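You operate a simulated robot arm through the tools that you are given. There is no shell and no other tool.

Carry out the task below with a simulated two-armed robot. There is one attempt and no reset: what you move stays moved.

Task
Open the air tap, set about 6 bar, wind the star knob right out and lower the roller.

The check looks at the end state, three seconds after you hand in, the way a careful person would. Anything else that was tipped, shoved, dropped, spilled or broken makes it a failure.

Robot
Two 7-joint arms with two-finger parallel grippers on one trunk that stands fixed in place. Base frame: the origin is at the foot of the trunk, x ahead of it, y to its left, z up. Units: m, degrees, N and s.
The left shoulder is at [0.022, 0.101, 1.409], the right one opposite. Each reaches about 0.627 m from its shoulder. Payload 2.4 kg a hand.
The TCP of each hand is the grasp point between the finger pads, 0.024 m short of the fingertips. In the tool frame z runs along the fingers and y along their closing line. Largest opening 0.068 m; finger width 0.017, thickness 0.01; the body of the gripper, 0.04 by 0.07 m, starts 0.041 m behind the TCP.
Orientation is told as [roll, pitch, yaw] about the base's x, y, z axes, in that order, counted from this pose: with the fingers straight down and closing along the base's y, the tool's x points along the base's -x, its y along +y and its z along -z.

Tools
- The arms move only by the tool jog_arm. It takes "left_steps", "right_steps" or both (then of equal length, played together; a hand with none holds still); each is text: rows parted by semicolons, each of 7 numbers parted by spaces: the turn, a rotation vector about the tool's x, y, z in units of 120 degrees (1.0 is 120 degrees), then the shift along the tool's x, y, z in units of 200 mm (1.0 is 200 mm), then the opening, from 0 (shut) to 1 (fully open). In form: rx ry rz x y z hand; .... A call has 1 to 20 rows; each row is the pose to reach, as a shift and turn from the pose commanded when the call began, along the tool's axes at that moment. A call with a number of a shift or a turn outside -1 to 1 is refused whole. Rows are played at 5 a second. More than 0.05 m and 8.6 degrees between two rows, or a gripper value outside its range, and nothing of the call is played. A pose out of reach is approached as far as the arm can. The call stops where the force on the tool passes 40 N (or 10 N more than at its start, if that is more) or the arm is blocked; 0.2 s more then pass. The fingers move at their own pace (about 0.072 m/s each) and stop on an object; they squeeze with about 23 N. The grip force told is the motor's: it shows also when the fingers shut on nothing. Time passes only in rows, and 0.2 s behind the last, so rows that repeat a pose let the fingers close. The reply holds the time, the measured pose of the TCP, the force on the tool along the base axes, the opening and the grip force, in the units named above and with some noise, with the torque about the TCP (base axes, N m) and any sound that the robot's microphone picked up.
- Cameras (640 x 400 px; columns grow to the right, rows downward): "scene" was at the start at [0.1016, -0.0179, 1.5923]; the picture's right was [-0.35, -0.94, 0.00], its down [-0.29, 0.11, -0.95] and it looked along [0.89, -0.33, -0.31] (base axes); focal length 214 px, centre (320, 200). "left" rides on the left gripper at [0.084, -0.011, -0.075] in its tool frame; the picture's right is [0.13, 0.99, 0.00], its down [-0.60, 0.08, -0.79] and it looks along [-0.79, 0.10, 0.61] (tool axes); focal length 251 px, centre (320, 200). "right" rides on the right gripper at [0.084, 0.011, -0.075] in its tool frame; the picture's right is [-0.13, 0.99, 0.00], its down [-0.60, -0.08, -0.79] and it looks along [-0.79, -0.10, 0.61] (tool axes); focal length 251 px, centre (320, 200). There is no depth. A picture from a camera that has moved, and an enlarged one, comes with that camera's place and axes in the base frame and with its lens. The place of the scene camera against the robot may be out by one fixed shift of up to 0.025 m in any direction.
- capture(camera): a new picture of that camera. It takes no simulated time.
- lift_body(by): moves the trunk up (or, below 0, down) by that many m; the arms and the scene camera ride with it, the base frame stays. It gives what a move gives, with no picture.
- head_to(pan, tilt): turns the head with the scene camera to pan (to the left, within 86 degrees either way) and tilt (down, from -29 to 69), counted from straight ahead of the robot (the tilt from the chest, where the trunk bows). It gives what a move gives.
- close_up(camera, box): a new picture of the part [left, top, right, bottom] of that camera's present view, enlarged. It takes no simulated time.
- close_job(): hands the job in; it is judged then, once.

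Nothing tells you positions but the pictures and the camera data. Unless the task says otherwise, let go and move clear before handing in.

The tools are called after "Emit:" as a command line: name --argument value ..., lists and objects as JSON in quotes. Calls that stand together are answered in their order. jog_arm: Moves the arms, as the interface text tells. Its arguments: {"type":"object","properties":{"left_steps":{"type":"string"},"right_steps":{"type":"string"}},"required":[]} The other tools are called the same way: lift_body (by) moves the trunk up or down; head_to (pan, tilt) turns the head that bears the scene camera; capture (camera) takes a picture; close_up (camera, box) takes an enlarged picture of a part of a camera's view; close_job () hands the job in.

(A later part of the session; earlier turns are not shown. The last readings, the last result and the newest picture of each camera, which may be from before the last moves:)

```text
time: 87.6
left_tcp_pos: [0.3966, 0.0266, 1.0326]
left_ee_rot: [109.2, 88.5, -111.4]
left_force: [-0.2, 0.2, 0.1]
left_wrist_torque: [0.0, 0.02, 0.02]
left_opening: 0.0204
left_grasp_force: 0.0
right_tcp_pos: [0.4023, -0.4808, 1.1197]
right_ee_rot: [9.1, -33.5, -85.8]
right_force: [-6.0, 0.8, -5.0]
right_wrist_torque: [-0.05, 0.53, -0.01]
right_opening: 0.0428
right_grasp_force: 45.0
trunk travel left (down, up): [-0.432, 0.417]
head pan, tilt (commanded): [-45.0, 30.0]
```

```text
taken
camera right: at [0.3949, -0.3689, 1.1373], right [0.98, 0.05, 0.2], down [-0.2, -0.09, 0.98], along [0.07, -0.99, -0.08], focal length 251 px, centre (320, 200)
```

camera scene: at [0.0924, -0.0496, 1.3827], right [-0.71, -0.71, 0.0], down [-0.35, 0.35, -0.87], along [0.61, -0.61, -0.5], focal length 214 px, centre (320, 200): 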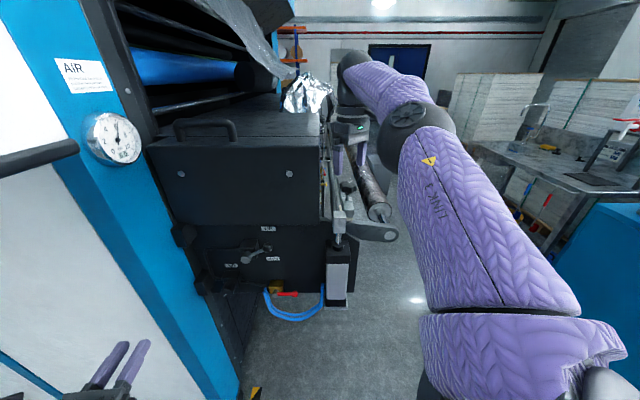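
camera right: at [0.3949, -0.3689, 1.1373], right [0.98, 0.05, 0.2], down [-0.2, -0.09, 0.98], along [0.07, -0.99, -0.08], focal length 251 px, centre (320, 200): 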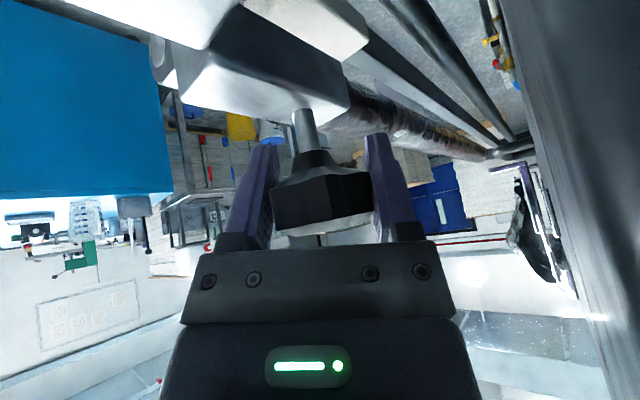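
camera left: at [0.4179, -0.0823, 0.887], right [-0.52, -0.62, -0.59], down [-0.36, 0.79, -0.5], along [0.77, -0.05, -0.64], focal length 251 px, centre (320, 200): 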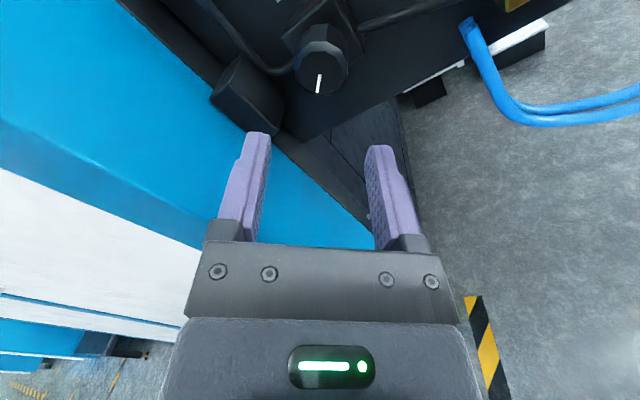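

Gripped at 43 mm. Now I'll unscrew: a first half-stroke counter-clockwise, seen from above, while I watch forces and height.

Emit:
jog_arm --right_steps "-0.0202 0.0034 -0.0524 0 0 0 0; -0.0404 0.0067 -0.1048 0 0 0 0; -0.0605 0.0101 -0.1571 0 0 0 0; -0.0807 0.0134 -0.2095 0 0 0 0; -0.1021 0.0128 -0.2616 0 0 0 0; -0.1234 0.0122 -0.3137 0 0 0 0; -0.1448 0.0115 -0.3658 0 0 0 0; -0.1661 0.0109 -0.4179 0 0 0 0"

Emit:
capture --camera "right"

Emit:
close_up --camera "scene" --box '[290, 100, 450, 270]'

```text
time: 89.4
left_tcp_pos: [0.3955, 0.0256, 1.0331]
left_ee_rot: [111.6, 88.4, -109.1]
left_force: [-0.8, 0.4, -0.9]
left_wrist_torque: [0.05, 0.02, 0.02]
left_opening: 0.0202
left_grasp_force: 0.1
right_tcp_pos: [0.4024, -0.4811, 1.1216]
right_ee_rot: [-5.4, -34.0, -25.1]
right_force: [-11.7, -2.1, -2.6]
right_wrist_torque: [0.94, -1.24, -0.01]
right_opening: 0.0423
right_grasp_force: 44.8
trunk travel left (down, up): [-0.432, 0.417]
head pan, tilt (commanded): [-45.0, 30.0]
```

```text
taken
camera right: at [0.3112, -0.418, 1.1357], right [0.56, 0.83, -0.01], down [0.05, -0.03, 1.0], along [0.83, -0.56, -0.05], focal length 251 px, centre (320, 200)
```

right: 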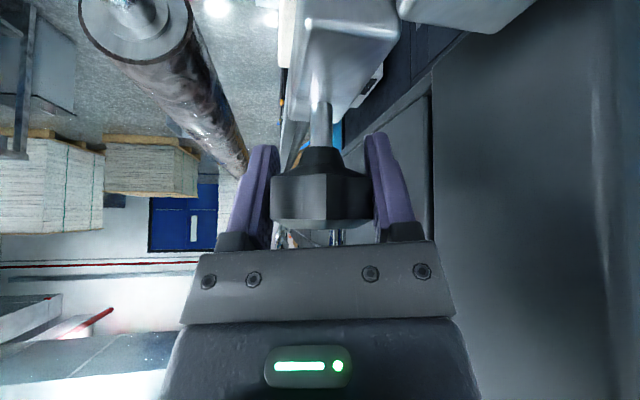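

```text
2.35 times, centred on (370, 185) of scene
camera zoom: at [0.09, -0.0502, 1.3829], right [-0.71, -0.71, 0.0], down [-0.35, 0.35, -0.87], along [0.61, -0.61, -0.5], focal length 505 px, centre (202, 235)
```

zoom: 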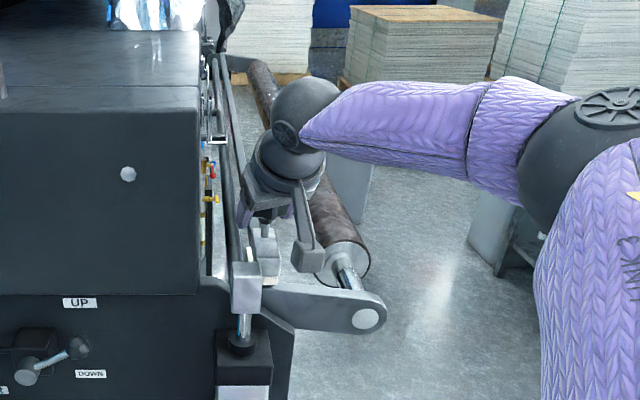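

The knob turns with the hand, with almost no resistance about its axis. I'll finish the stroke.

Emit:
jog_arm --right_steps "-0.0197 -0.0067 -0.0522 0 0 0 0; -0.0394 -0.0134 -0.1045 0 0 0 0; -0.0591 -0.02 -0.1567 0 0 0 0; -0.0788 -0.0267 -0.209 0 0 0 0; -0.0984 -0.0334 -0.2612 0 0 0 0; -0.1181 -0.0401 -0.3134 0 0 0 0; -0.1378 -0.0468 -0.3657 0 0 0 0; -0.1575 -0.0535 -0.4179 0 0 0 0"

Emit:
capture --camera "right"

```text
time: 91.2
left_tcp_pos: [0.3969, 0.0254, 1.0326]
left_ee_rot: [108.7, 88.4, -111.9]
left_force: [1.0, -1.0, -0.1]
left_wrist_torque: [0.01, -0.01, -0.03]
left_opening: 0.0203
left_grasp_force: 0.1
right_tcp_pos: [0.4048, -0.4812, 1.1222]
right_ee_rot: [-18.9, -29.2, 34.7]
right_force: [-0.2, -4.7, 3.5]
right_wrist_torque: [1.0, -0.57, 0.03]
right_opening: 0.0437
right_grasp_force: 44.7
trunk travel left (down, up): [-0.432, 0.417]
head pan, tilt (commanded): [-45.0, 30.0]
```

```text
taken
camera right: at [0.2989, -0.513, 1.1397], right [-0.31, 0.92, -0.22], down [0.02, 0.23, 0.97], along [0.95, 0.3, -0.09], focal length 251 px, centre (320, 200)
```

right: 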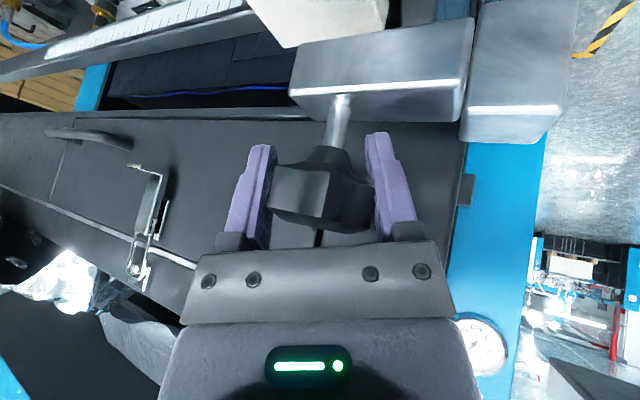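

One stroke of about 106° is done cleanly. I'll open, swing back to the start orientation around the knob and re-grip.

Emit:
jog_arm --right_steps "0 0 0 0 0 0 1; 0.0236 0.0031 0.0548 0 0 0 1; 0.0471 0.0062 0.1097 0 0 0 1; 0.0707 0.0093 0.1645 0 0 0 1; 0.0943 0.0124 0.2194 0 0 0 1; 0.1179 0.0155 0.2742 0 0 0 1; 0.1414 0.0186 0.3291 0 0 0 1; 0.165 0.0217 0.3839 0 0 0 1; 0.1886 0.0249 0.4388 0 0 0 1; 0.2122 0.028 0.4936 0 0 0 1; 0.2357 0.0311 0.5485 0 0 0 1; 0.2593 0.0342 0.6033 0 0 0 1; 0.2829 0.0373 0.6582 0 0 0 1; 0.3065 0.0404 0.713 0 0 0 1; 0.33 0.0435 0.7679 0 0 0 1; 0.3536 0.0466 0.8227 0 0 0 1; 0.3536 0.0466 0.8227 0 0 0 1"

Emit:
capture --camera "right"

```text
time: 94.8
left_tcp_pos: [0.3973, 0.0266, 1.0325]
left_ee_rot: [108.4, 88.4, -112.4]
left_force: [-0.2, 0.0, 0.4]
left_wrist_torque: [-0.03, -0.04, 0.04]
left_opening: 0.0204
left_grasp_force: 0.0
right_tcp_pos: [0.4037, -0.4805, 1.1203]
right_ee_rot: [9.3, -33.5, -85.9]
right_force: [0.0, 0.8, -0.1]
right_wrist_torque: [0.0, 0.02, -0.02]
right_opening: 0.0678
right_grasp_force: 0.1
trunk travel left (down, up): [-0.432, 0.417]
head pan, tilt (commanded): [-45.0, 30.0]
```

```text
taken
camera right: at [0.3962, -0.3686, 1.1378], right [0.98, 0.05, 0.2], down [-0.2, -0.09, 0.98], along [0.07, -0.99, -0.08], focal length 251 px, centre (320, 200)
```

right: 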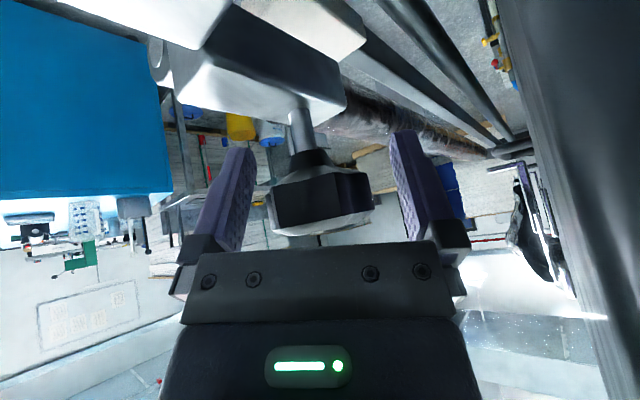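

The knob sits as before and any rise per stroke is small. I'll close and do the next full stroke in one go.

Emit:
jog_arm --right_steps "0 0 0 0 0 0 0.4; 0 0 0 0 0 0 0; 0 0 0 0 0 0 0; -0.0202 0.0034 -0.0524 0 0 0 0; -0.0404 0.0067 -0.1048 0 0 0 0; -0.0605 0.0101 -0.1571 0 0 0 0; -0.0807 0.0134 -0.2095 0 0 0 0; -0.1021 0.0128 -0.2616 0 0 0 0; -0.1234 0.0122 -0.3137 0 0 0 0; -0.1448 0.0115 -0.3658 0 0 0 0; -0.1661 0.0109 -0.4179 0 0 0 0; -0.1888 0.0061 -0.4691 0 0 0 0; -0.2114 0.0013 -0.5204 0 0 0 0; -0.2341 -0.0036 -0.5716 0 0 0 0; -0.2567 -0.0084 -0.6228 0 0 0 0; -0.2809 -0.018 -0.6728 0 0 0 0; -0.3052 -0.0275 -0.7228 0 0 0 0; -0.3294 -0.0371 -0.7727 0 0 0 0; -0.3536 -0.0466 -0.8227 0 0 0 0"

Emit:
capture --camera "right"

```text
time: 98.8
left_tcp_pos: [0.3958, 0.0245, 1.0326]
left_ee_rot: [108.2, 88.4, -112.3]
left_force: [0.6, 0.3, -0.8]
left_wrist_torque: [0.0, 0.02, 0.02]
left_opening: 0.0207
left_grasp_force: 0.0
right_tcp_pos: [0.4037, -0.4812, 1.1215]
right_ee_rot: [-18.6, -29.2, 34.6]
right_force: [-1.3, -7.7, 4.4]
right_wrist_torque: [0.31, 0.13, -0.93]
right_opening: 0.044
right_grasp_force: 45.5
trunk travel left (down, up): [-0.432, 0.417]
head pan, tilt (commanded): [-45.0, 30.0]
```

```text
taken
camera right: at [0.2983, -0.5134, 1.1392], right [-0.31, 0.93, -0.21], down [0.02, 0.23, 0.97], along [0.95, 0.3, -0.09], focal length 251 px, centre (320, 200)
```

right: 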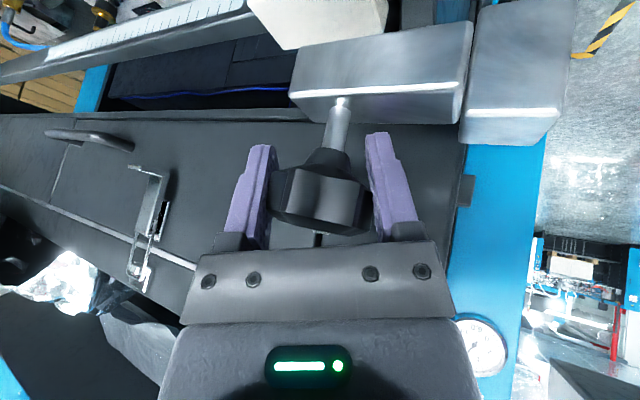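

There's more torque about the axis on this stroke, about 0.9 N·m. I'll check how the knob actually moved, using its white mark.

Emit:
jog_arm --right_steps "0 0 0 0 0 0 1; 0 0 0 0 0 0 1; 0 0 0 -0.0622 -0.0359 -0.1024 1; 0 0 0 -0.1243 -0.0718 -0.2048 1; 0 0 0 -0.1864 -0.1076 -0.3071 1; 0 0 0 -0.1864 -0.1076 -0.3071 1"

Emit:
capture --camera "right"

Emit:
close_up --camera "scene" --box '[320, 150, 400, 230]'

```text
time: 100.2
left_tcp_pos: [0.3973, 0.0262, 1.0333]
left_ee_rot: [108.3, 88.4, -112.4]
left_force: [0.2, 0.0, 0.2]
left_wrist_torque: [0.05, -0.02, -0.03]
left_opening: 0.0208
left_grasp_force: 0.1
right_tcp_pos: [0.4053, -0.4815, 1.1983]
right_ee_rot: [-18.7, -29.1, 34.6]
right_force: [0.0, 0.4, 0.3]
right_wrist_torque: [-0.01, 0.04, -0.02]
right_opening: 0.0681
right_grasp_force: 0.0
trunk travel left (down, up): [-0.432, 0.417]
head pan, tilt (commanded): [-45.0, 30.0]
```

```text
taken
camera right: at [0.2992, -0.5131, 1.2153], right [-0.31, 0.92, -0.21], down [0.02, 0.23, 0.97], along [0.95, 0.3, -0.09], focal length 251 px, centre (320, 200)
```

right: 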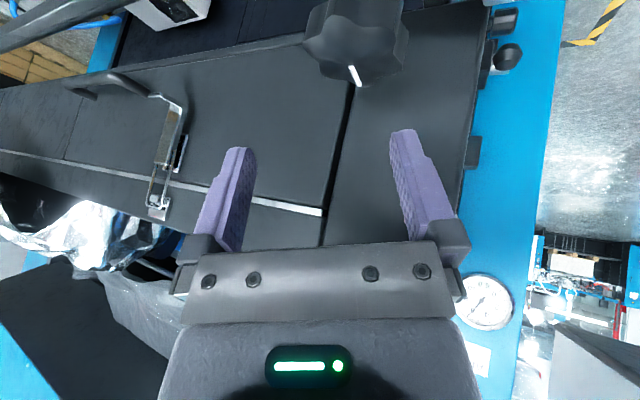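

```text
5.00 times, centred on (360, 190) of scene
camera zoom: at [0.0924, -0.0496, 1.3827], right [-0.71, -0.71, 0.0], down [-0.35, 0.35, -0.87], along [0.61, -0.61, -0.5], focal length 1072 px, centre (120, 250)
```

zoom: 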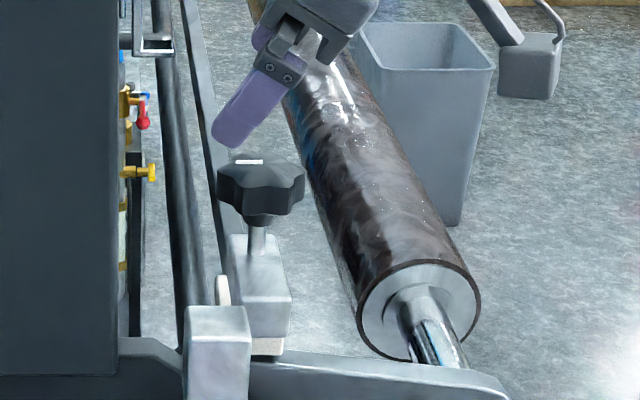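

The mark shows the knob has turned about 130° in total, less than two full strokes, so some motion was lost on the swing back or to slip. I'll swing back raised clear of the knob this time, then look again.

Emit:
jog_arm --right_steps "0.0236 0.0031 0.0548 0 0 0 1; 0.0471 0.0062 0.1097 0 0 0 1; 0.0707 0.0093 0.1645 0 0 0 1; 0.0943 0.0124 0.2194 0 0 0 1; 0.1179 0.0155 0.2742 0 0 0 1; 0.1414 0.0186 0.3291 0 0 0 1; 0.165 0.0217 0.3839 0 0 0 1; 0.1886 0.0249 0.4388 0 0 0 1; 0.2122 0.028 0.4936 0 0 0 1; 0.2357 0.0311 0.5485 0 0 0 1; 0.2593 0.0342 0.6033 0 0 0 1; 0.2829 0.0373 0.6582 0 0 0 1; 0.3065 0.0404 0.713 0 0 0 1; 0.33 0.0435 0.7679 0 0 0 1; 0.3536 0.0466 0.8227 0 0 0 1; 0.3536 0.0466 0.8227 0 0 0 1"

Emit:
close_up --camera "right" --box '[220, 0, 380, 100]'

Emit:
close_up --camera "scene" --box '[320, 150, 400, 230]'

```text
time: 103.6
left_tcp_pos: [0.397, 0.0263, 1.033]
left_ee_rot: [108.2, 88.4, -112.4]
left_force: [0.4, 0.4, -0.3]
left_wrist_torque: [-0.01, -0.02, -0.03]
left_opening: 0.0204
left_grasp_force: 0.0
right_tcp_pos: [0.4062, -0.4816, 1.1961]
right_ee_rot: [9.3, -33.5, -85.9]
right_force: [0.1, 0.5, -0.6]
right_wrist_torque: [0.03, -0.04, -0.03]
right_opening: 0.0683
right_grasp_force: 0.0
trunk travel left (down, up): [-0.432, 0.417]
head pan, tilt (commanded): [-45.0, 30.0]
```

```text
4.00 times, centred on (300, 50) of right
camera zoom: at [0.3976, -0.3691, 1.2127], right [0.98, 0.05, 0.2], down [-0.2, -0.09, 0.98], along [0.07, -0.99, -0.08], focal length 1006 px, centre (400, 800)
```

zoom: 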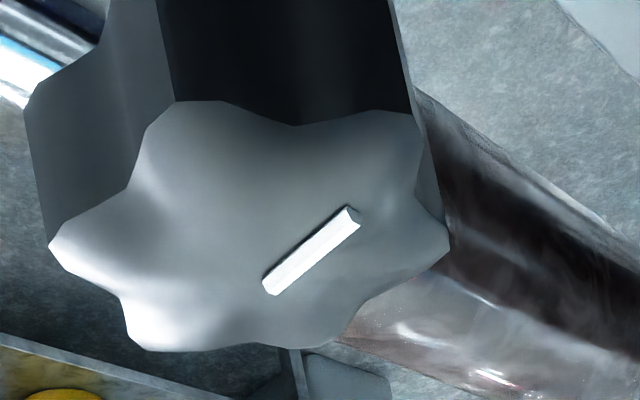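

```text
5.00 times, centred on (360, 190) of scene
camera zoom: at [0.0924, -0.0495, 1.3827], right [-0.71, -0.71, 0.0], down [-0.35, 0.35, -0.87], along [0.61, -0.61, -0.5], focal length 1072 px, centre (120, 250)
```

zoom: 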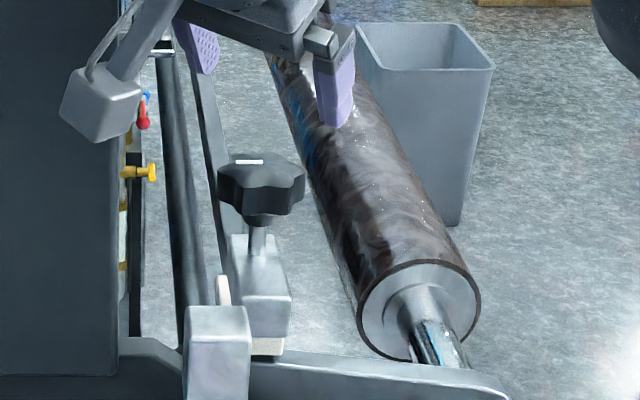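

The top-face zoom gives a precise centre of (0.4027,-0.4786) and the mark at about +43°, having started near -89°. I'll recentre, descend and grip in the valley between lobes, then turn in smaller steps to see exactly what happens.

Emit:
jog_arm --right_steps "0 0 0 0.0135 -0.0146 -0.0118 1; 0 0 0 0.06 -0.027 0.062 1; 0 0 0 0.115 -0.042 0.14 1; 0 0 0 0.17 -0.0565 0.22 1; 0 0 0 0.2242 -0.0711 0.2994 1; 0 0 0 0.2242 -0.0711 0.2994 0.5; 0 0 0 0.2242 -0.0711 0.2994 0; 0 0 0 0.2242 -0.0711 0.2994 0; 0 0 0 0.2242 -0.0711 0.2994 0"

Emit:
close_up --camera "right" --box '[220, 80, 420, 260]'

```text
time: 105.6
left_tcp_pos: [0.3976, 0.0274, 1.0321]
left_ee_rot: [106.5, 88.2, -114.1]
left_force: [-0.6, 0.5, 0.2]
left_wrist_torque: [-0.01, -0.02, -0.02]
left_opening: 0.0205
left_grasp_force: 0.0
right_tcp_pos: [0.4018, -0.4773, 1.1203]
right_ee_rot: [9.2, -33.6, -85.7]
right_force: [8.2, -0.2, 2.5]
right_wrist_torque: [-0.21, 0.33, -0.01]
right_opening: 0.0428
right_grasp_force: 45.6
trunk travel left (down, up): [-0.432, 0.417]
head pan, tilt (commanded): [-45.0, 30.0]
```

```text
2.22 times, centred on (320, 170) of right
camera zoom: at [0.3937, -0.3649, 1.1367], right [0.98, 0.05, 0.2], down [-0.2, -0.09, 0.98], along [0.07, -0.99, -0.08], focal length 559 px, centre (320, 267)
```

zoom: 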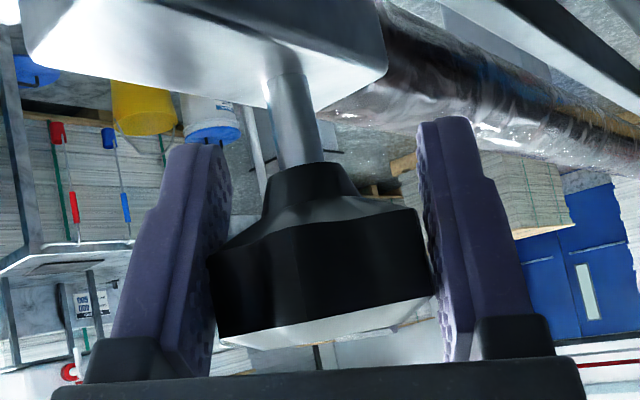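

I have a firm valley grip. Turning the first quarter, about 27°.

Emit:
jog_arm --right_steps "-0.0202 0.0034 -0.0524 0 0 0 0; -0.0404 0.0067 -0.1048 0 0 0 0; -0.0605 0.0101 -0.1571 0 0 0 0; -0.0807 0.0134 -0.2095 0 0 0 0; -0.0807 0.0134 -0.2095 0 0 0 0"

Emit:
close_up --camera "right" --box '[220, 80, 420, 260]'

```text
time: 106.8
left_tcp_pos: [0.3967, 0.0254, 1.0324]
left_ee_rot: [108.5, 88.4, -112.1]
left_force: [-0.4, -0.1, -0.7]
left_wrist_torque: [-0.03, 0.0, -0.02]
left_opening: 0.0204
left_grasp_force: 0.1
right_tcp_pos: [0.4006, -0.478, 1.1201]
right_ee_rot: [1.7, -34.4, -55.3]
right_force: [-3.7, 0.0, -5.1]
right_wrist_torque: [-0.45, 0.78, -0.82]
right_opening: 0.0413
right_grasp_force: 45.2
trunk travel left (down, up): [-0.432, 0.417]
head pan, tilt (commanded): [-45.0, 30.0]
```

```text
2.22 times, centred on (320, 170) of right
camera zoom: at [0.3451, -0.381, 1.1349], right [0.87, 0.49, 0.1], down [-0.05, -0.1, 0.99], along [0.5, -0.87, -0.06], focal length 559 px, centre (320, 267)
```

zoom: 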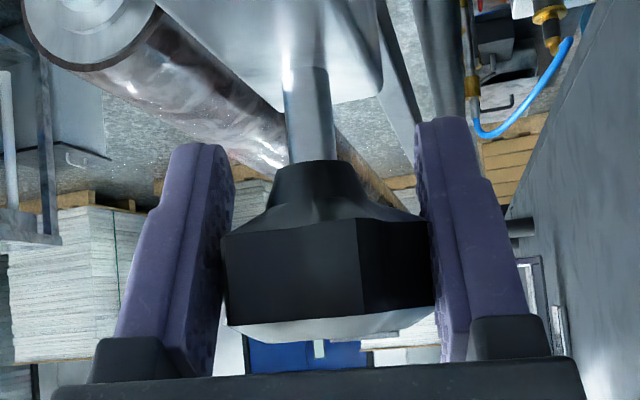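

There's resisting torque again (0.82 N·m), and the knob's facets shifted against the pads, so it slipped. I'll let go, lift and read the mark to see whether the knob is at its end stop.

Emit:
jog_arm --right_steps "0 0 0 0 0 0 1; 0 0 0 0 0 0 1; 0 0 0 -0.0726 0.0048 -0.1037 1; 0 0 0 -0.1451 0.0095 -0.2075 1; 0 0 0 -0.2177 0.0143 -0.3112 1; 0 0 0 -0.2177 0.0143 -0.3112 1"

Emit:
close_up --camera "right" --box '[220, 0, 420, 120]'

Emit:
close_up --camera "scene" --box '[320, 150, 400, 230]'

```text
time: 108.2
left_tcp_pos: [0.3971, 0.0262, 1.0321]
left_ee_rot: [108.3, 88.5, -112.2]
left_force: [0.2, 0.0, -0.2]
left_wrist_torque: [0.0, -0.02, -0.01]
left_opening: 0.0205
left_grasp_force: 0.0
right_tcp_pos: [0.4011, -0.4777, 1.1974]
right_ee_rot: [1.8, -34.4, -55.4]
right_force: [0.2, -0.1, 0.1]
right_wrist_torque: [0.0, -0.03, -0.01]
right_opening: 0.0681
right_grasp_force: 0.0
trunk travel left (down, up): [-0.432, 0.417]
head pan, tilt (commanded): [-45.0, 30.0]
```

```text
3.20 times, centred on (320, 60) of right
camera zoom: at [0.3476, -0.3796, 1.2115], right [0.87, 0.49, 0.1], down [-0.06, -0.1, 0.99], along [0.5, -0.87, -0.06], focal length 805 px, centre (320, 648)
```

zoom: 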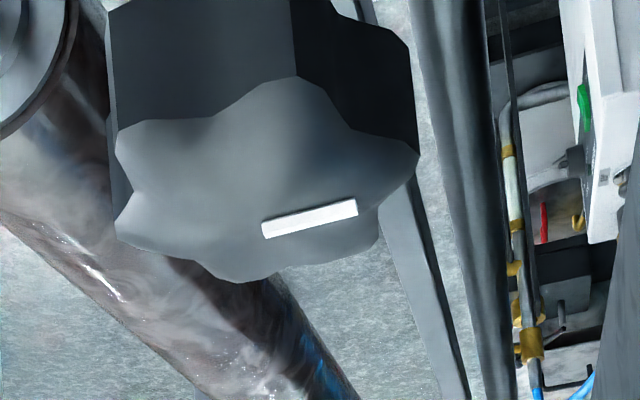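

```text
5.00 times, centred on (360, 190) of scene
camera zoom: at [0.0924, -0.0495, 1.3827], right [-0.71, -0.71, 0.0], down [-0.35, 0.35, -0.87], along [0.61, -0.61, -0.5], focal length 1072 px, centre (120, 250)
```

zoom: 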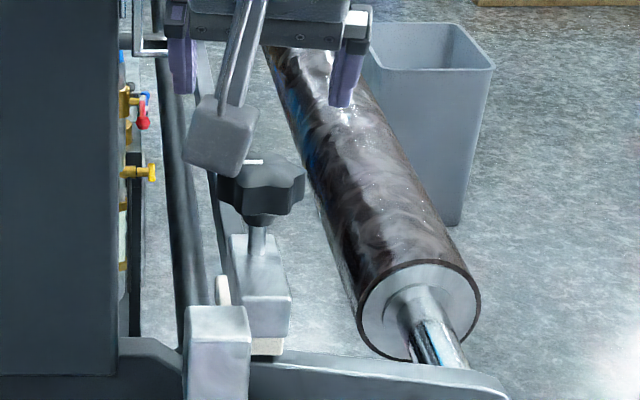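

The mark is still at 43°, so the knob did not move on that stroke. It looks like the end stop after about 132° of winding out. To be sure it's a one-sided stop and not a jam, I'll take a valley grip again and test a small move each way.

Emit:
jog_arm --right_steps "0.0269 -0.0045 0.0698 0 0 0 1; 0.0538 -0.0089 0.1397 0 0 0 1; 0.0807 -0.0134 0.2095 0 0 0 1; 0.0807 -0.0134 0.2095 0.05 -0.003 0.08 1; 0.0807 -0.0134 0.2095 0.105 -0.006 0.16 1; 0.0807 -0.0134 0.2095 0.16 -0.008 0.24 1; 0.0807 -0.0134 0.2095 0.2138 -0.0106 0.3202 1; 0.0807 -0.0134 0.2095 0.2138 -0.0106 0.3202 0.5; 0.0807 -0.0134 0.2095 0.2138 -0.0106 0.3202 0; 0.0807 -0.0134 0.2095 0.2138 -0.0106 0.3202 0; 0.0807 -0.0134 0.2095 0.2138 -0.0106 0.3202 0"

Emit:
close_up --camera "right" --box '[220, 80, 420, 260]'

```text
refused: row 1 steps farther than a row can; nothing moved
```

```text
2.22 times, centred on (320, 170) of right
camera zoom: at [0.3476, -0.3796, 1.2115], right [0.87, 0.49, 0.1], down [-0.06, -0.1, 0.99], along [0.5, -0.87, -0.06], focal length 559 px, centre (320, 267)
```

zoom: 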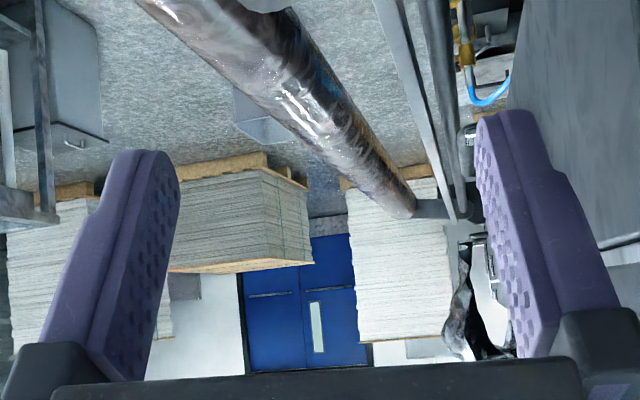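

The first row turned slightly too far for one step, so I'll redo it with finer rotation steps.

Emit:
jog_arm --right_steps "0.0202 -0.0034 0.0524 0 0 0 1; 0.0404 -0.0067 0.1048 0 0 0 1; 0.0605 -0.0101 0.1571 0 0 0 1; 0.0807 -0.0134 0.2095 0 0 0 1; 0.0807 -0.0134 0.2095 0.05 -0.003 0.08 1; 0.0807 -0.0134 0.2095 0.105 -0.006 0.16 1; 0.0807 -0.0134 0.2095 0.16 -0.008 0.24 1; 0.0807 -0.0134 0.2095 0.2138 -0.0106 0.3202 1; 0.0807 -0.0134 0.2095 0.2138 -0.0106 0.3202 0.5; 0.0807 -0.0134 0.2095 0.2138 -0.0106 0.3202 0; 0.0807 -0.0134 0.2095 0.2138 -0.0106 0.3202 0; 0.0807 -0.0134 0.2095 0.2138 -0.0106 0.3202 0"

Emit:
close_up --camera "right" --box '[220, 80, 420, 260]'

```text
time: 110.8
left_tcp_pos: [0.3976, 0.0255, 1.0321]
left_ee_rot: [107.8, 88.4, -112.8]
left_force: [0.7, 0.8, -0.7]
left_wrist_torque: [-0.03, 0.01, 0.02]
left_opening: 0.0205
left_grasp_force: 0.0
right_tcp_pos: [0.4018, -0.4775, 1.1185]
right_ee_rot: [9.0, -33.4, -85.6]
right_force: [0.5, 0.6, -3.8]
right_wrist_torque: [-0.31, 0.27, -0.02]
right_opening: 0.0429
right_grasp_force: 44.8
trunk travel left (down, up): [-0.432, 0.417]
head pan, tilt (commanded): [-45.0, 30.0]
```

```text
2.22 times, centred on (320, 170) of right
camera zoom: at [0.3944, -0.3669, 1.136], right [0.98, 0.05, 0.2], down [-0.2, -0.09, 0.98], along [0.07, -0.99, -0.08], focal length 559 px, centre (320, 267)
```

zoom: 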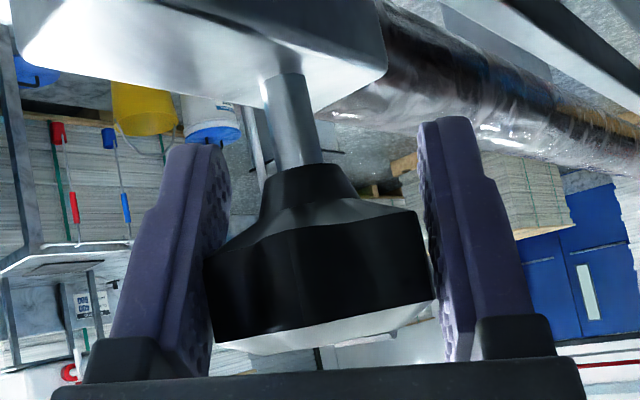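

Now a small counter-clockwise test of about 13°, held, to read the torque.

Emit:
jog_arm --right_steps "-0.0101 0.0017 -0.0262 0 0 0 0; -0.0202 0.0034 -0.0524 0 0 0 0; -0.0303 0.005 -0.0786 0 0 0 0; -0.0303 0.005 -0.0786 0 0 0 0"

Emit:
jog_arm --right_steps "0.0101 -0.0017 0.0262 0 0 0 0; 0.0202 -0.0034 0.0524 0 0 0 0; 0.0303 -0.005 0.0786 0 0 0 0; 0.0303 -0.005 0.0786 0 0 0 0"

Emit:
close_up --camera "right" --box '[220, 80, 420, 260]'

```text
time: 111.8
left_tcp_pos: [0.3977, 0.0255, 1.0333]
left_ee_rot: [108.1, 88.4, -112.5]
left_force: [-0.8, -0.4, 0.3]
left_wrist_torque: [0.0, 0.0, 0.02]
left_opening: 0.0205
left_grasp_force: 0.0
right_tcp_pos: [0.4017, -0.4798, 1.1199]
right_ee_rot: [6.5, -34.3, -74.5]
right_force: [-1.2, 0.5, -3.9]
right_wrist_torque: [0.26, 0.53, -0.81]
right_opening: 0.0423
right_grasp_force: 45.5
trunk travel left (down, up): [-0.432, 0.417]
head pan, tilt (commanded): [-45.0, 30.0]
```

```text
time: 112.8
left_tcp_pos: [0.3978, 0.0261, 1.0333]
left_ee_rot: [108.2, 88.5, -112.5]
left_force: [-0.4, 1.1, -0.9]
left_wrist_torque: [0.0, -0.01, 0.02]
left_opening: 0.0206
left_grasp_force: 0.1
right_tcp_pos: [0.4024, -0.4788, 1.1192]
right_ee_rot: [9.3, -33.5, -85.9]
right_force: [-0.3, -1.7, 0.0]
right_wrist_torque: [-0.95, 0.65, 0.0]
right_opening: 0.0428
right_grasp_force: 45.1
trunk travel left (down, up): [-0.432, 0.417]
head pan, tilt (commanded): [-45.0, 30.0]
```

```text
2.22 times, centred on (320, 170) of right
camera zoom: at [0.3946, -0.3675, 1.1361], right [0.98, 0.05, 0.2], down [-0.2, -0.09, 0.98], along [0.07, -0.99, -0.08], focal length 559 px, centre (320, 267)
```

zoom: 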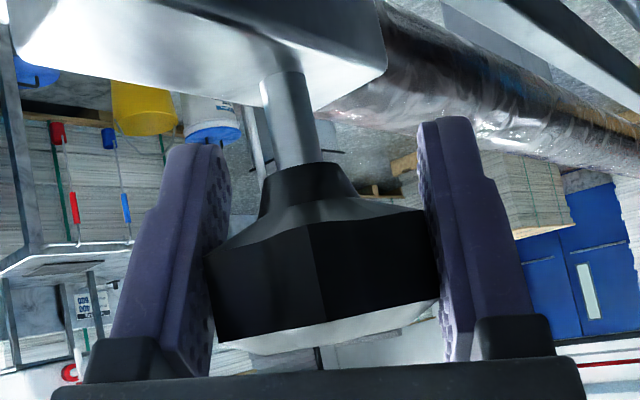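

Counter-clockwise meets 0.81 N·m at once, while clockwise moves freely with zero torque. So this is a one-sided end stop, with the knob fully out. I'll wind the few degrees back against the stop, release and lift.

Emit:
jog_arm --right_steps "-0.0101 0.0017 -0.0262 0 0 0 0; -0.0202 0.0034 -0.0524 0 0 0 0; -0.0303 0.005 -0.0786 0 0 0 0; -0.0404 0.0067 -0.1048 0 0 0 0; -0.0505 0.0084 -0.131 0 0 0 0; -0.0605 0.0101 -0.1571 0 0 0 0; -0.0605 0.0101 -0.1571 0 0 0 0"

Emit:
jog_arm --right_steps "0 0 0 0 0 0 1; 0 0 0 0 0 0 1; 0 0 0 -0.0726 0.0048 -0.1037 1; 0 0 0 -0.1451 0.0095 -0.2075 1; 0 0 0 -0.2177 0.0143 -0.3112 1; 0 0 0 -0.2177 0.0143 -0.3112 1"

Emit:
close_up --camera "right" --box '[220, 0, 420, 120]'

Emit:
close_up --camera "scene" --box '[310, 130, 410, 270]'

```text
time: 114.4
left_tcp_pos: [0.3953, 0.0255, 1.0337]
left_ee_rot: [110.8, 88.4, -109.9]
left_force: [-0.1, 0.4, -0.3]
left_wrist_torque: [0.01, -0.04, 0.01]
left_opening: 0.0204
left_grasp_force: 0.1
right_tcp_pos: [0.4023, -0.4787, 1.1175]
right_ee_rot: [3.6, -34.4, -63.0]
right_force: [-14.6, 4.9, -11.5]
right_wrist_torque: [-0.14, 0.45, -0.62]
right_opening: 0.0417
right_grasp_force: 44.3
trunk travel left (down, up): [-0.432, 0.417]
head pan, tilt (commanded): [-45.0, 30.0]
```

```text
time: 115.8
left_tcp_pos: [0.3984, 0.0256, 1.033]
left_ee_rot: [108.3, 88.4, -112.3]
left_force: [0.3, -0.2, 0.3]
left_wrist_torque: [-0.02, -0.02, 0.0]
left_opening: 0.0204
left_grasp_force: 0.2
right_tcp_pos: [0.4017, -0.4795, 1.1961]
right_ee_rot: [3.7, -34.5, -62.9]
right_force: [-0.1, 1.3, 0.2]
right_wrist_torque: [-0.02, 0.0, 0.01]
right_opening: 0.0678
right_grasp_force: 0.1
trunk travel left (down, up): [-0.432, 0.417]
head pan, tilt (commanded): [-45.0, 30.0]
```

```text
3.20 times, centred on (320, 60) of right
camera zoom: at [0.3572, -0.3766, 1.2107], right [0.91, 0.39, 0.13], down [-0.09, -0.11, 0.99], along [0.4, -0.92, -0.06], focal length 805 px, centre (320, 648)
```

zoom: 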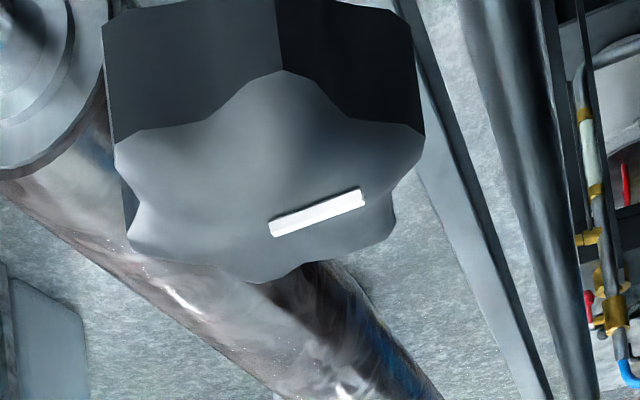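

```text
2.86 times, centred on (360, 200) of scene
camera zoom: at [0.0923, -0.0495, 1.3827], right [-0.71, -0.71, 0.0], down [-0.35, 0.35, -0.87], along [0.61, -0.61, -0.5], focal length 613 px, centre (206, 200)
```

zoom: 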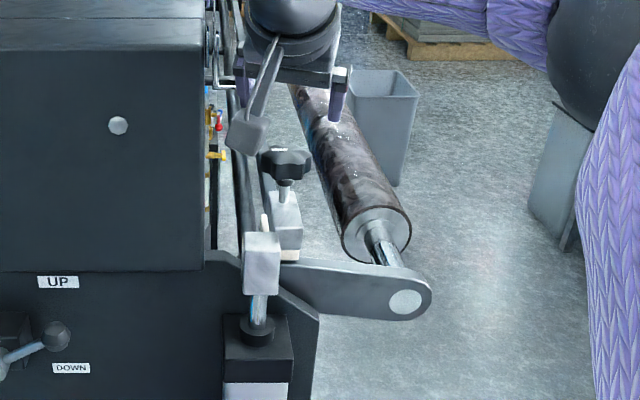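

The knob is back against its out stop with the mark at about 44°. I'll retract the right hand clear of the roller area.

Emit:
jog_arm --right_steps "0 0 0 0 0 -0.1 1; -0.013 0.0274 -0.0498 0.048 -0.012 -0.16 1; -0.0261 0.0547 -0.0995 0.095 -0.023 -0.22 1; -0.0391 0.0821 -0.1493 0.143 -0.035 -0.28 1; -0.0521 0.1094 -0.199 0.19 -0.046 -0.34 1; -0.0652 0.1368 -0.2488 0.238 -0.058 -0.4 1; -0.0782 0.1641 -0.2986 0.286 -0.07 -0.47 1; -0.0912 0.1915 -0.3483 0.333 -0.081 -0.535 1; -0.1042 0.2188 -0.3981 0.381 -0.093 -0.6 1; -0.1173 0.2462 -0.4478 0.428 -0.104 -0.665 1; -0.1303 0.2735 -0.4976 0.476 -0.116 -0.731 1; -0.1303 0.2735 -0.4976 0.476 -0.116 -0.731 1"

Emit:
capture --camera "scene"

Emit:
capture --camera "right"

```text
time: 118.4
left_tcp_pos: [0.3969, 0.0263, 1.0334]
left_ee_rot: [108.3, 88.4, -112.2]
left_force: [0.3, 0.4, -0.5]
left_wrist_torque: [0.03, 0.0, -0.03]
left_opening: 0.0204
left_grasp_force: 0.1
right_tcp_pos: [0.2979, -0.3514, 1.2599]
right_ee_rot: [-0.1, 0.2, -0.2]
right_force: [-0.5, -0.2, -0.5]
right_wrist_torque: [-0.01, -0.02, 0.01]
right_opening: 0.0679
right_grasp_force: 0.0
trunk travel left (down, up): [-0.432, 0.417]
head pan, tilt (commanded): [-45.0, 30.0]
```

```text
taken
camera scene: at [0.0923, -0.0495, 1.3827], right [-0.71, -0.71, 0.0], down [-0.35, 0.35, -0.87], along [0.61, -0.61, -0.5], focal length 214 px, centre (320, 200)
```

scene: 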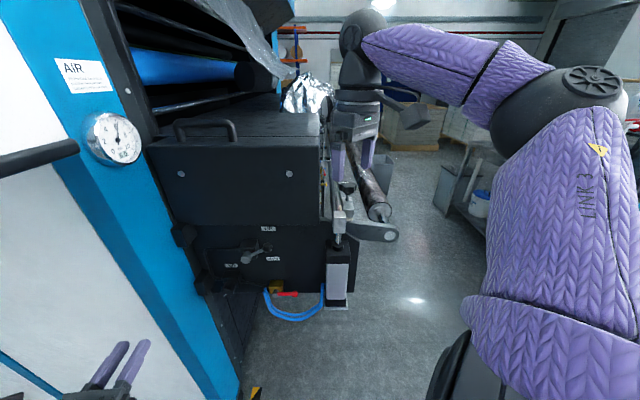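

```text
taken
camera right: at [0.2158, -0.3403, 1.3349], right [0.13, 0.99, 0.0], down [0.6, -0.08, 0.79], along [0.79, -0.1, -0.61], focal length 251 px, centre (320, 200)
```

right: 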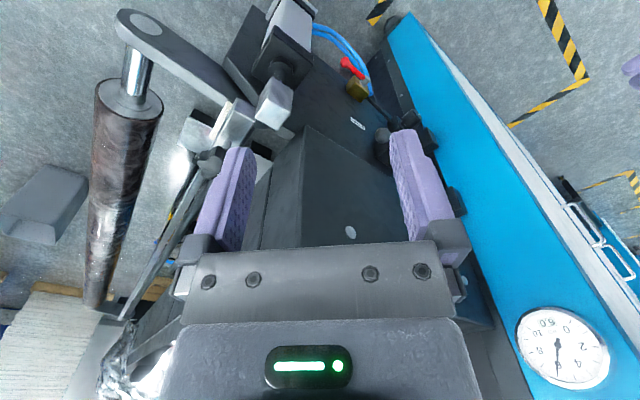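

The gauge still reads 6.0. I'll park the right hand further back, then lower the trunk so the left arm is level with the lever.

Emit:
jog_arm --right_steps "0 0 0 0.08 0.08 0 1; 0 0 0 0.16 0.17 0 1; 0 0 0 0.24 0.25 0 1; 0 0 0 0.24 0.25 0 1"

Emit:
lift_body --by -0.2

Emit:
head_to --pan -40 --tilt 20

Emit:
capture --camera "scene"

Emit:
capture --camera "left"

```text
time: 119.4
left_tcp_pos: [0.3978, 0.0245, 1.0318]
left_ee_rot: [108.5, 88.4, -112.1]
left_force: [-0.4, 0.5, 0.3]
left_wrist_torque: [0.01, 0.02, 0.0]
left_opening: 0.0205
left_grasp_force: 0.1
right_tcp_pos: [0.2513, -0.3003, 1.2597]
right_ee_rot: [0.1, -0.1, -0.3]
right_force: [1.4, 0.8, -0.4]
right_wrist_torque: [-0.02, 0.0, 0.0]
right_opening: 0.0681
right_grasp_force: 0.0
trunk travel left (down, up): [-0.432, 0.417]
head pan, tilt (commanded): [-45.0, 30.0]
```

```text
time: 121.6
left_tcp_pos: [0.3979, 0.0264, 0.8328]
left_ee_rot: [109.7, 88.4, -111.1]
left_force: [0.2, -1.0, 0.5]
left_wrist_torque: [0.04, 0.0, 0.02]
left_opening: 0.0205
left_grasp_force: 0.1
right_tcp_pos: [0.2514, -0.3006, 1.0606]
right_ee_rot: [0.1, 0.1, -0.2]
right_force: [-0.7, -0.2, -0.5]
right_wrist_torque: [0.0, 0.01, 0.01]
right_opening: 0.0679
right_grasp_force: 0.1
trunk travel left (down, up): [-0.232, 0.617]
head pan, tilt (commanded): [-45.0, 30.0]
```

```text
time: 122.3
left_tcp_pos: [0.3976, 0.0276, 0.8329]
left_ee_rot: [108.2, 88.3, -112.3]
left_force: [0.4, -0.1, -0.2]
left_wrist_torque: [0.03, 0.0, 0.01]
left_opening: 0.0205
left_grasp_force: 0.0
right_tcp_pos: [0.2519, -0.302, 1.0607]
right_ee_rot: [0.1, 0.0, -0.1]
right_force: [0.6, -0.6, -0.3]
right_wrist_torque: [-0.02, 0.01, 0.03]
right_opening: 0.0681
right_grasp_force: 0.0
trunk travel left (down, up): [-0.232, 0.617]
head pan, tilt (commanded): [-40.0, 20.0]
```

```text
taken
camera scene: at [0.1363, -0.0454, 1.1966], right [-0.64, -0.77, 0.0], down [-0.26, 0.22, -0.94], along [0.72, -0.6, -0.34], focal length 214 px, centre (320, 200)
```

scene: 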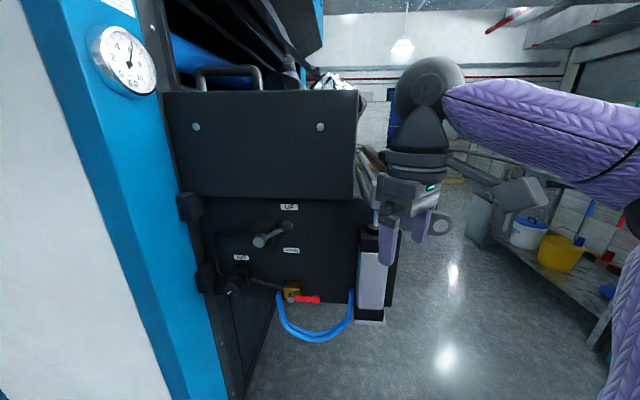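

```text
taken
camera left: at [0.3481, 0.0857, 0.9161], right [-0.64, -0.75, 0.16], down [-0.66, 0.44, -0.61], along [0.39, -0.5, -0.78], focal length 251 px, centre (320, 200)
```

left: 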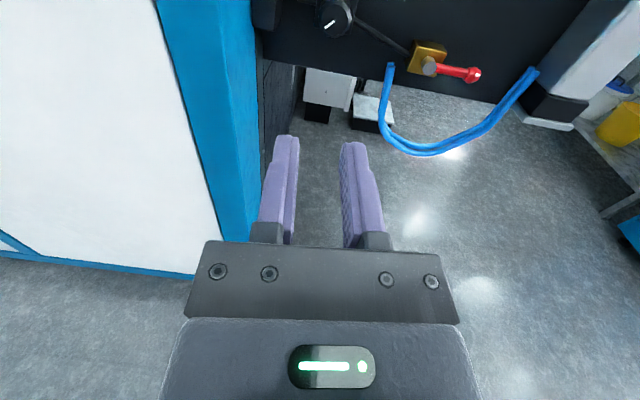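

The lever points up-right at UP, and both the gauge and the panel are in view. I'll bring the closed left fingers up to a spot in front of and above the lever's ball.

Emit:
jog_arm --left_steps "0 0 0 0.15 0.05 0 0; 0 0 0 0.3 0.13 0.05 0; 0 0 0 0.45 0.22 0.13 0; 0 0 0 0.6 0.32 0.23 0; 0 0 0 0.72 0.43 0.34 0; 0 0 0 0.83 0.54 0.46 0; 0 0 0 0.92 0.65 0.58 0; 0 0 0 0.985 0.74 0.7 0; 0 0 0 0.985 0.78 0.8 0; 0 0 0 0.985 0.78 0.8 0"

Emit:
capture --camera "left"

Emit:
capture --camera "scene"

```text
time: 124.5
left_tcp_pos: [0.4162, -0.1928, 1.0354]
left_ee_rot: [108.1, 88.4, -112.6]
left_force: [0.2, 1.1, 0.1]
left_wrist_torque: [-0.01, 0.04, 0.01]
left_opening: 0.0
left_grasp_force: 22.4
right_tcp_pos: [0.2519, -0.3014, 1.0602]
right_ee_rot: [-0.1, 0.0, -0.2]
right_force: [0.5, 0.6, 0.4]
right_wrist_torque: [0.01, -0.02, -0.03]
right_opening: 0.0679
right_grasp_force: 0.0
trunk travel left (down, up): [-0.232, 0.617]
head pan, tilt (commanded): [-40.0, 20.0]
```

```text
taken
camera left: at [0.3679, -0.1327, 1.1195], right [-0.64, -0.75, 0.16], down [-0.66, 0.44, -0.61], along [0.39, -0.5, -0.78], focal length 251 px, centre (320, 200)
```

left: 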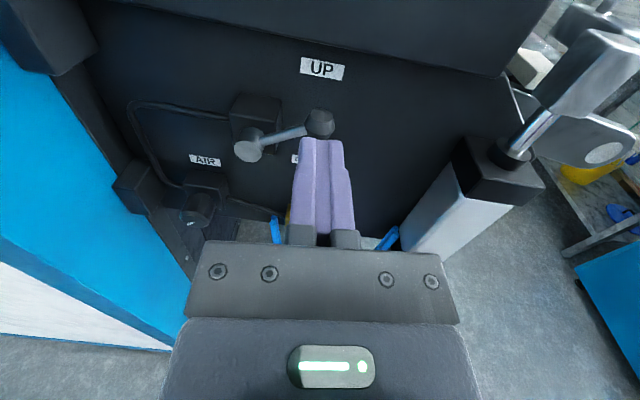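

```text
taken
camera scene: at [0.1364, -0.0456, 1.1966], right [-0.64, -0.77, 0.0], down [-0.26, 0.22, -0.94], along [0.72, -0.6, -0.34], focal length 214 px, centre (320, 200)
```

scene: 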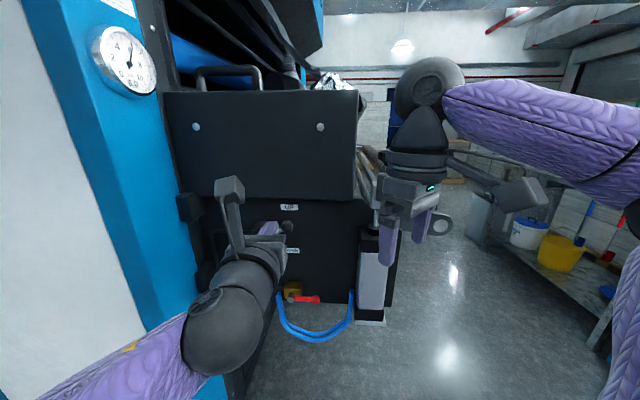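

The ball is at about (0.499,-0.270,0.990), with the lever about 31° above horizontal. I'll slide the closed fingers in over it.

Emit:
jog_arm --left_steps "0 0 0 0 -0.03 0.12 0; 0 0 0 0 -0.03 0.25 0; 0 0 0 0 -0.03 0.37 0; 0 0 0 0 -0.03 0.49 0; 0 0 0 0 -0.03 0.49 0"

Emit:
capture --camera "left"

```text
time: 125.7
left_tcp_pos: [0.4953, -0.2515, 1.0351]
left_ee_rot: [108.4, 88.3, -112.3]
left_force: [0.5, 0.5, -0.5]
left_wrist_torque: [0.02, -0.02, -0.01]
left_opening: 0.0
left_grasp_force: 23.2
right_tcp_pos: [0.2504, -0.3023, 1.06]
right_ee_rot: [0.0, -0.1, -0.2]
right_force: [0.5, -0.2, 0.0]
right_wrist_torque: [0.05, -0.01, -0.01]
right_opening: 0.0679
right_grasp_force: 0.0
trunk travel left (down, up): [-0.232, 0.617]
head pan, tilt (commanded): [-40.0, 20.0]
```

```text
taken
camera left: at [0.4469, -0.1916, 1.1185], right [-0.65, -0.75, 0.16], down [-0.66, 0.44, -0.61], along [0.39, -0.5, -0.78], focal length 251 px, centre (320, 200)
```

left: 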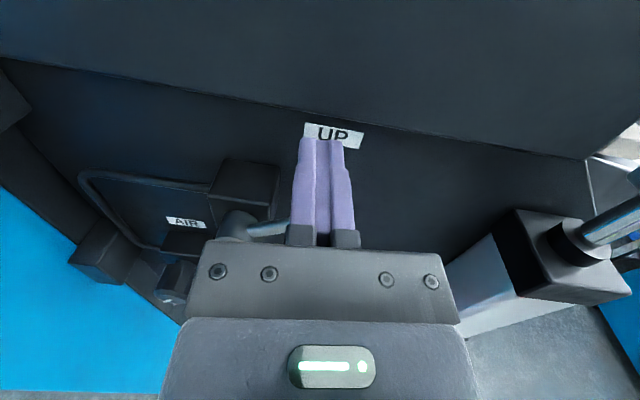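

The fingers lie over the lever arm. Now I push straight down.

Emit:
jog_arm --left_steps "0 0 0 -0.07 0 0 0; 0 0 0 -0.14 0 0 0; 0 0 0 -0.2 0 0 0; 0 0 0 -0.26 0 0 0; 0 0 0 -0.32 0 0 0; 0 0 0 -0.38 0 0 0; 0 0 0 -0.43 0 0 0; 0 0 0 -0.47 0 0 0; 0 0 0 -0.5 0 0 0"

Emit:
capture --camera "left"

Emit:
capture --camera "scene"

```text
time: 127.7
left_tcp_pos: [0.4955, -0.2544, 0.9405]
left_ee_rot: [121.3, 88.4, -99.4]
left_force: [12.1, -4.9, 29.1]
left_wrist_torque: [-0.09, -0.58, -0.06]
left_opening: 0.0
left_grasp_force: 23.3
right_tcp_pos: [0.2517, -0.3015, 1.0613]
right_ee_rot: [-0.1, 0.0, -0.2]
right_force: [0.7, -0.3, -0.5]
right_wrist_torque: [-0.01, 0.01, 0.01]
right_opening: 0.0679
right_grasp_force: 0.1
trunk travel left (down, up): [-0.232, 0.617]
head pan, tilt (commanded): [-40.0, 20.0]
```

```text
taken
camera left: at [0.4463, -0.1941, 1.0232], right [-0.65, -0.75, 0.15], down [-0.66, 0.44, -0.61], along [0.39, -0.5, -0.77], focal length 251 px, centre (320, 200)
```

left: 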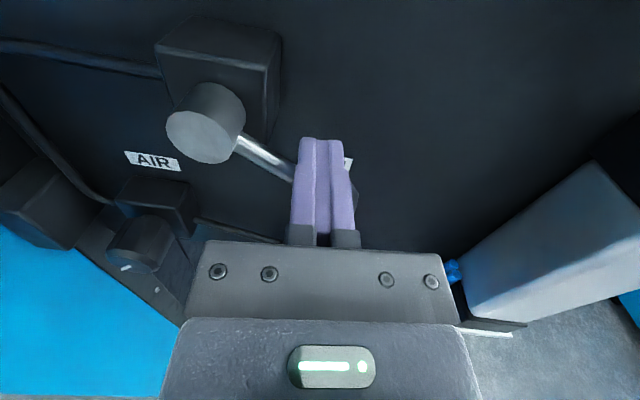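

```text
taken
camera scene: at [0.1356, -0.0451, 1.1973], right [-0.64, -0.77, 0.0], down [-0.26, 0.22, -0.94], along [0.72, -0.6, -0.34], focal length 214 px, centre (320, 200)
```

scene: 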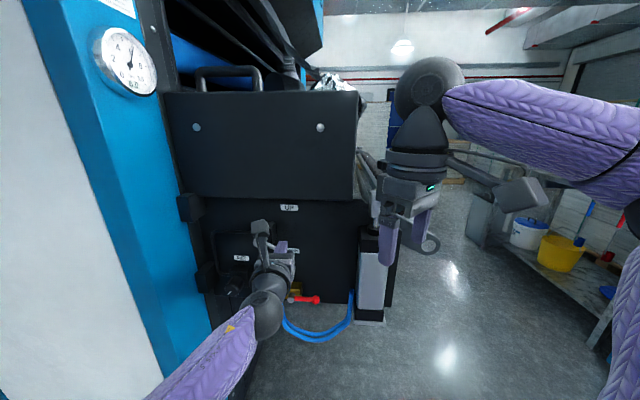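

The lever hit its lower stop at 29 N, and the roller arm has already moved down. I'll ease off, back out and verify.

Emit:
jog_arm --left_steps "0 0 0 0.06 0 0 0; 0 0 0 0.12 0 -0.06 0; 0 0 0 0.14 -0.02 -0.2 0; 0 0 0 0.14 -0.05 -0.35 0; 0 0 0 0.14 -0.1 -0.5 0; 0 0 0 0.1 -0.2 -0.65 0; 0 0 0 0.05 -0.3 -0.8 0; 0 0 0 0 -0.4 -0.95 0"

Emit:
capture --camera "left"

Emit:
capture --camera "scene"

Emit:
capture --camera "right"

```text
time: 129.5
left_tcp_pos: [0.4026, -0.0699, 0.9308]
left_ee_rot: [107.9, 88.3, -112.8]
left_force: [-0.8, 0.3, 0.2]
left_wrist_torque: [-0.02, -0.02, 0.01]
left_opening: 0.0
left_grasp_force: 23.3
right_tcp_pos: [0.2517, -0.3019, 1.061]
right_ee_rot: [0.0, 0.0, -0.2]
right_force: [0.6, -0.9, -0.3]
right_wrist_torque: [0.01, 0.04, -0.02]
right_opening: 0.0678
right_grasp_force: 0.0
trunk travel left (down, up): [-0.232, 0.617]
head pan, tilt (commanded): [-40.0, 20.0]
```

```text
taken
camera left: at [0.3532, -0.0094, 1.0138], right [-0.64, -0.75, 0.16], down [-0.66, 0.44, -0.61], along [0.39, -0.5, -0.78], focal length 251 px, centre (320, 200)
```

left: 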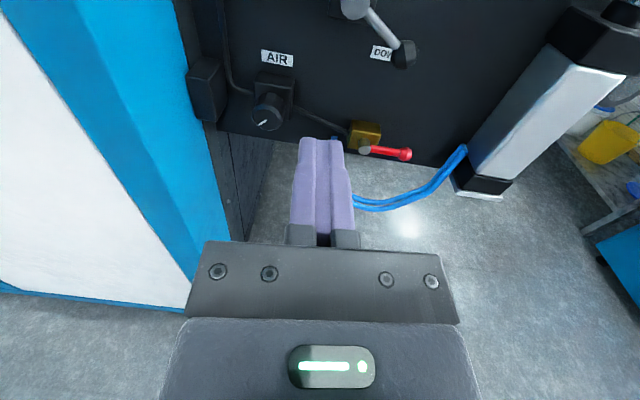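

```text
taken
camera scene: at [0.1363, -0.0454, 1.1966], right [-0.64, -0.77, 0.0], down [-0.26, 0.22, -0.94], along [0.72, -0.6, -0.34], focal length 214 px, centre (320, 200)
```

scene: 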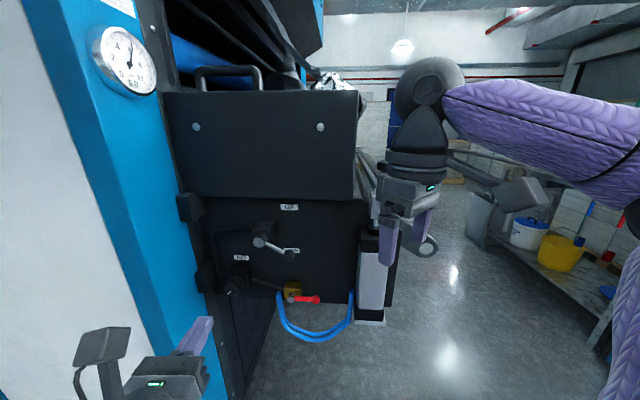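

```text
taken
camera right: at [0.1695, -0.2901, 1.1354], right [0.13, 0.99, 0.0], down [0.6, -0.08, 0.79], along [0.79, -0.1, -0.61], focal length 251 px, centre (320, 200)
```

right: 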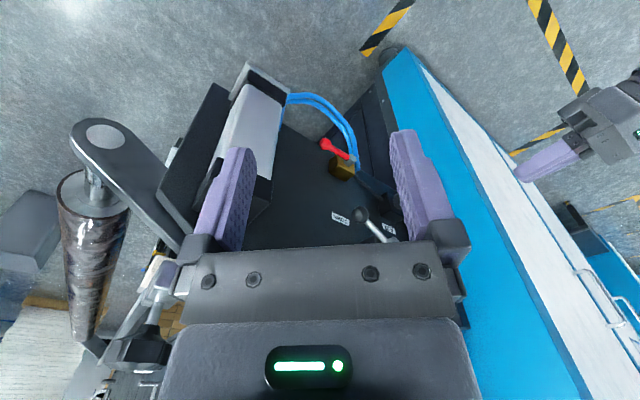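

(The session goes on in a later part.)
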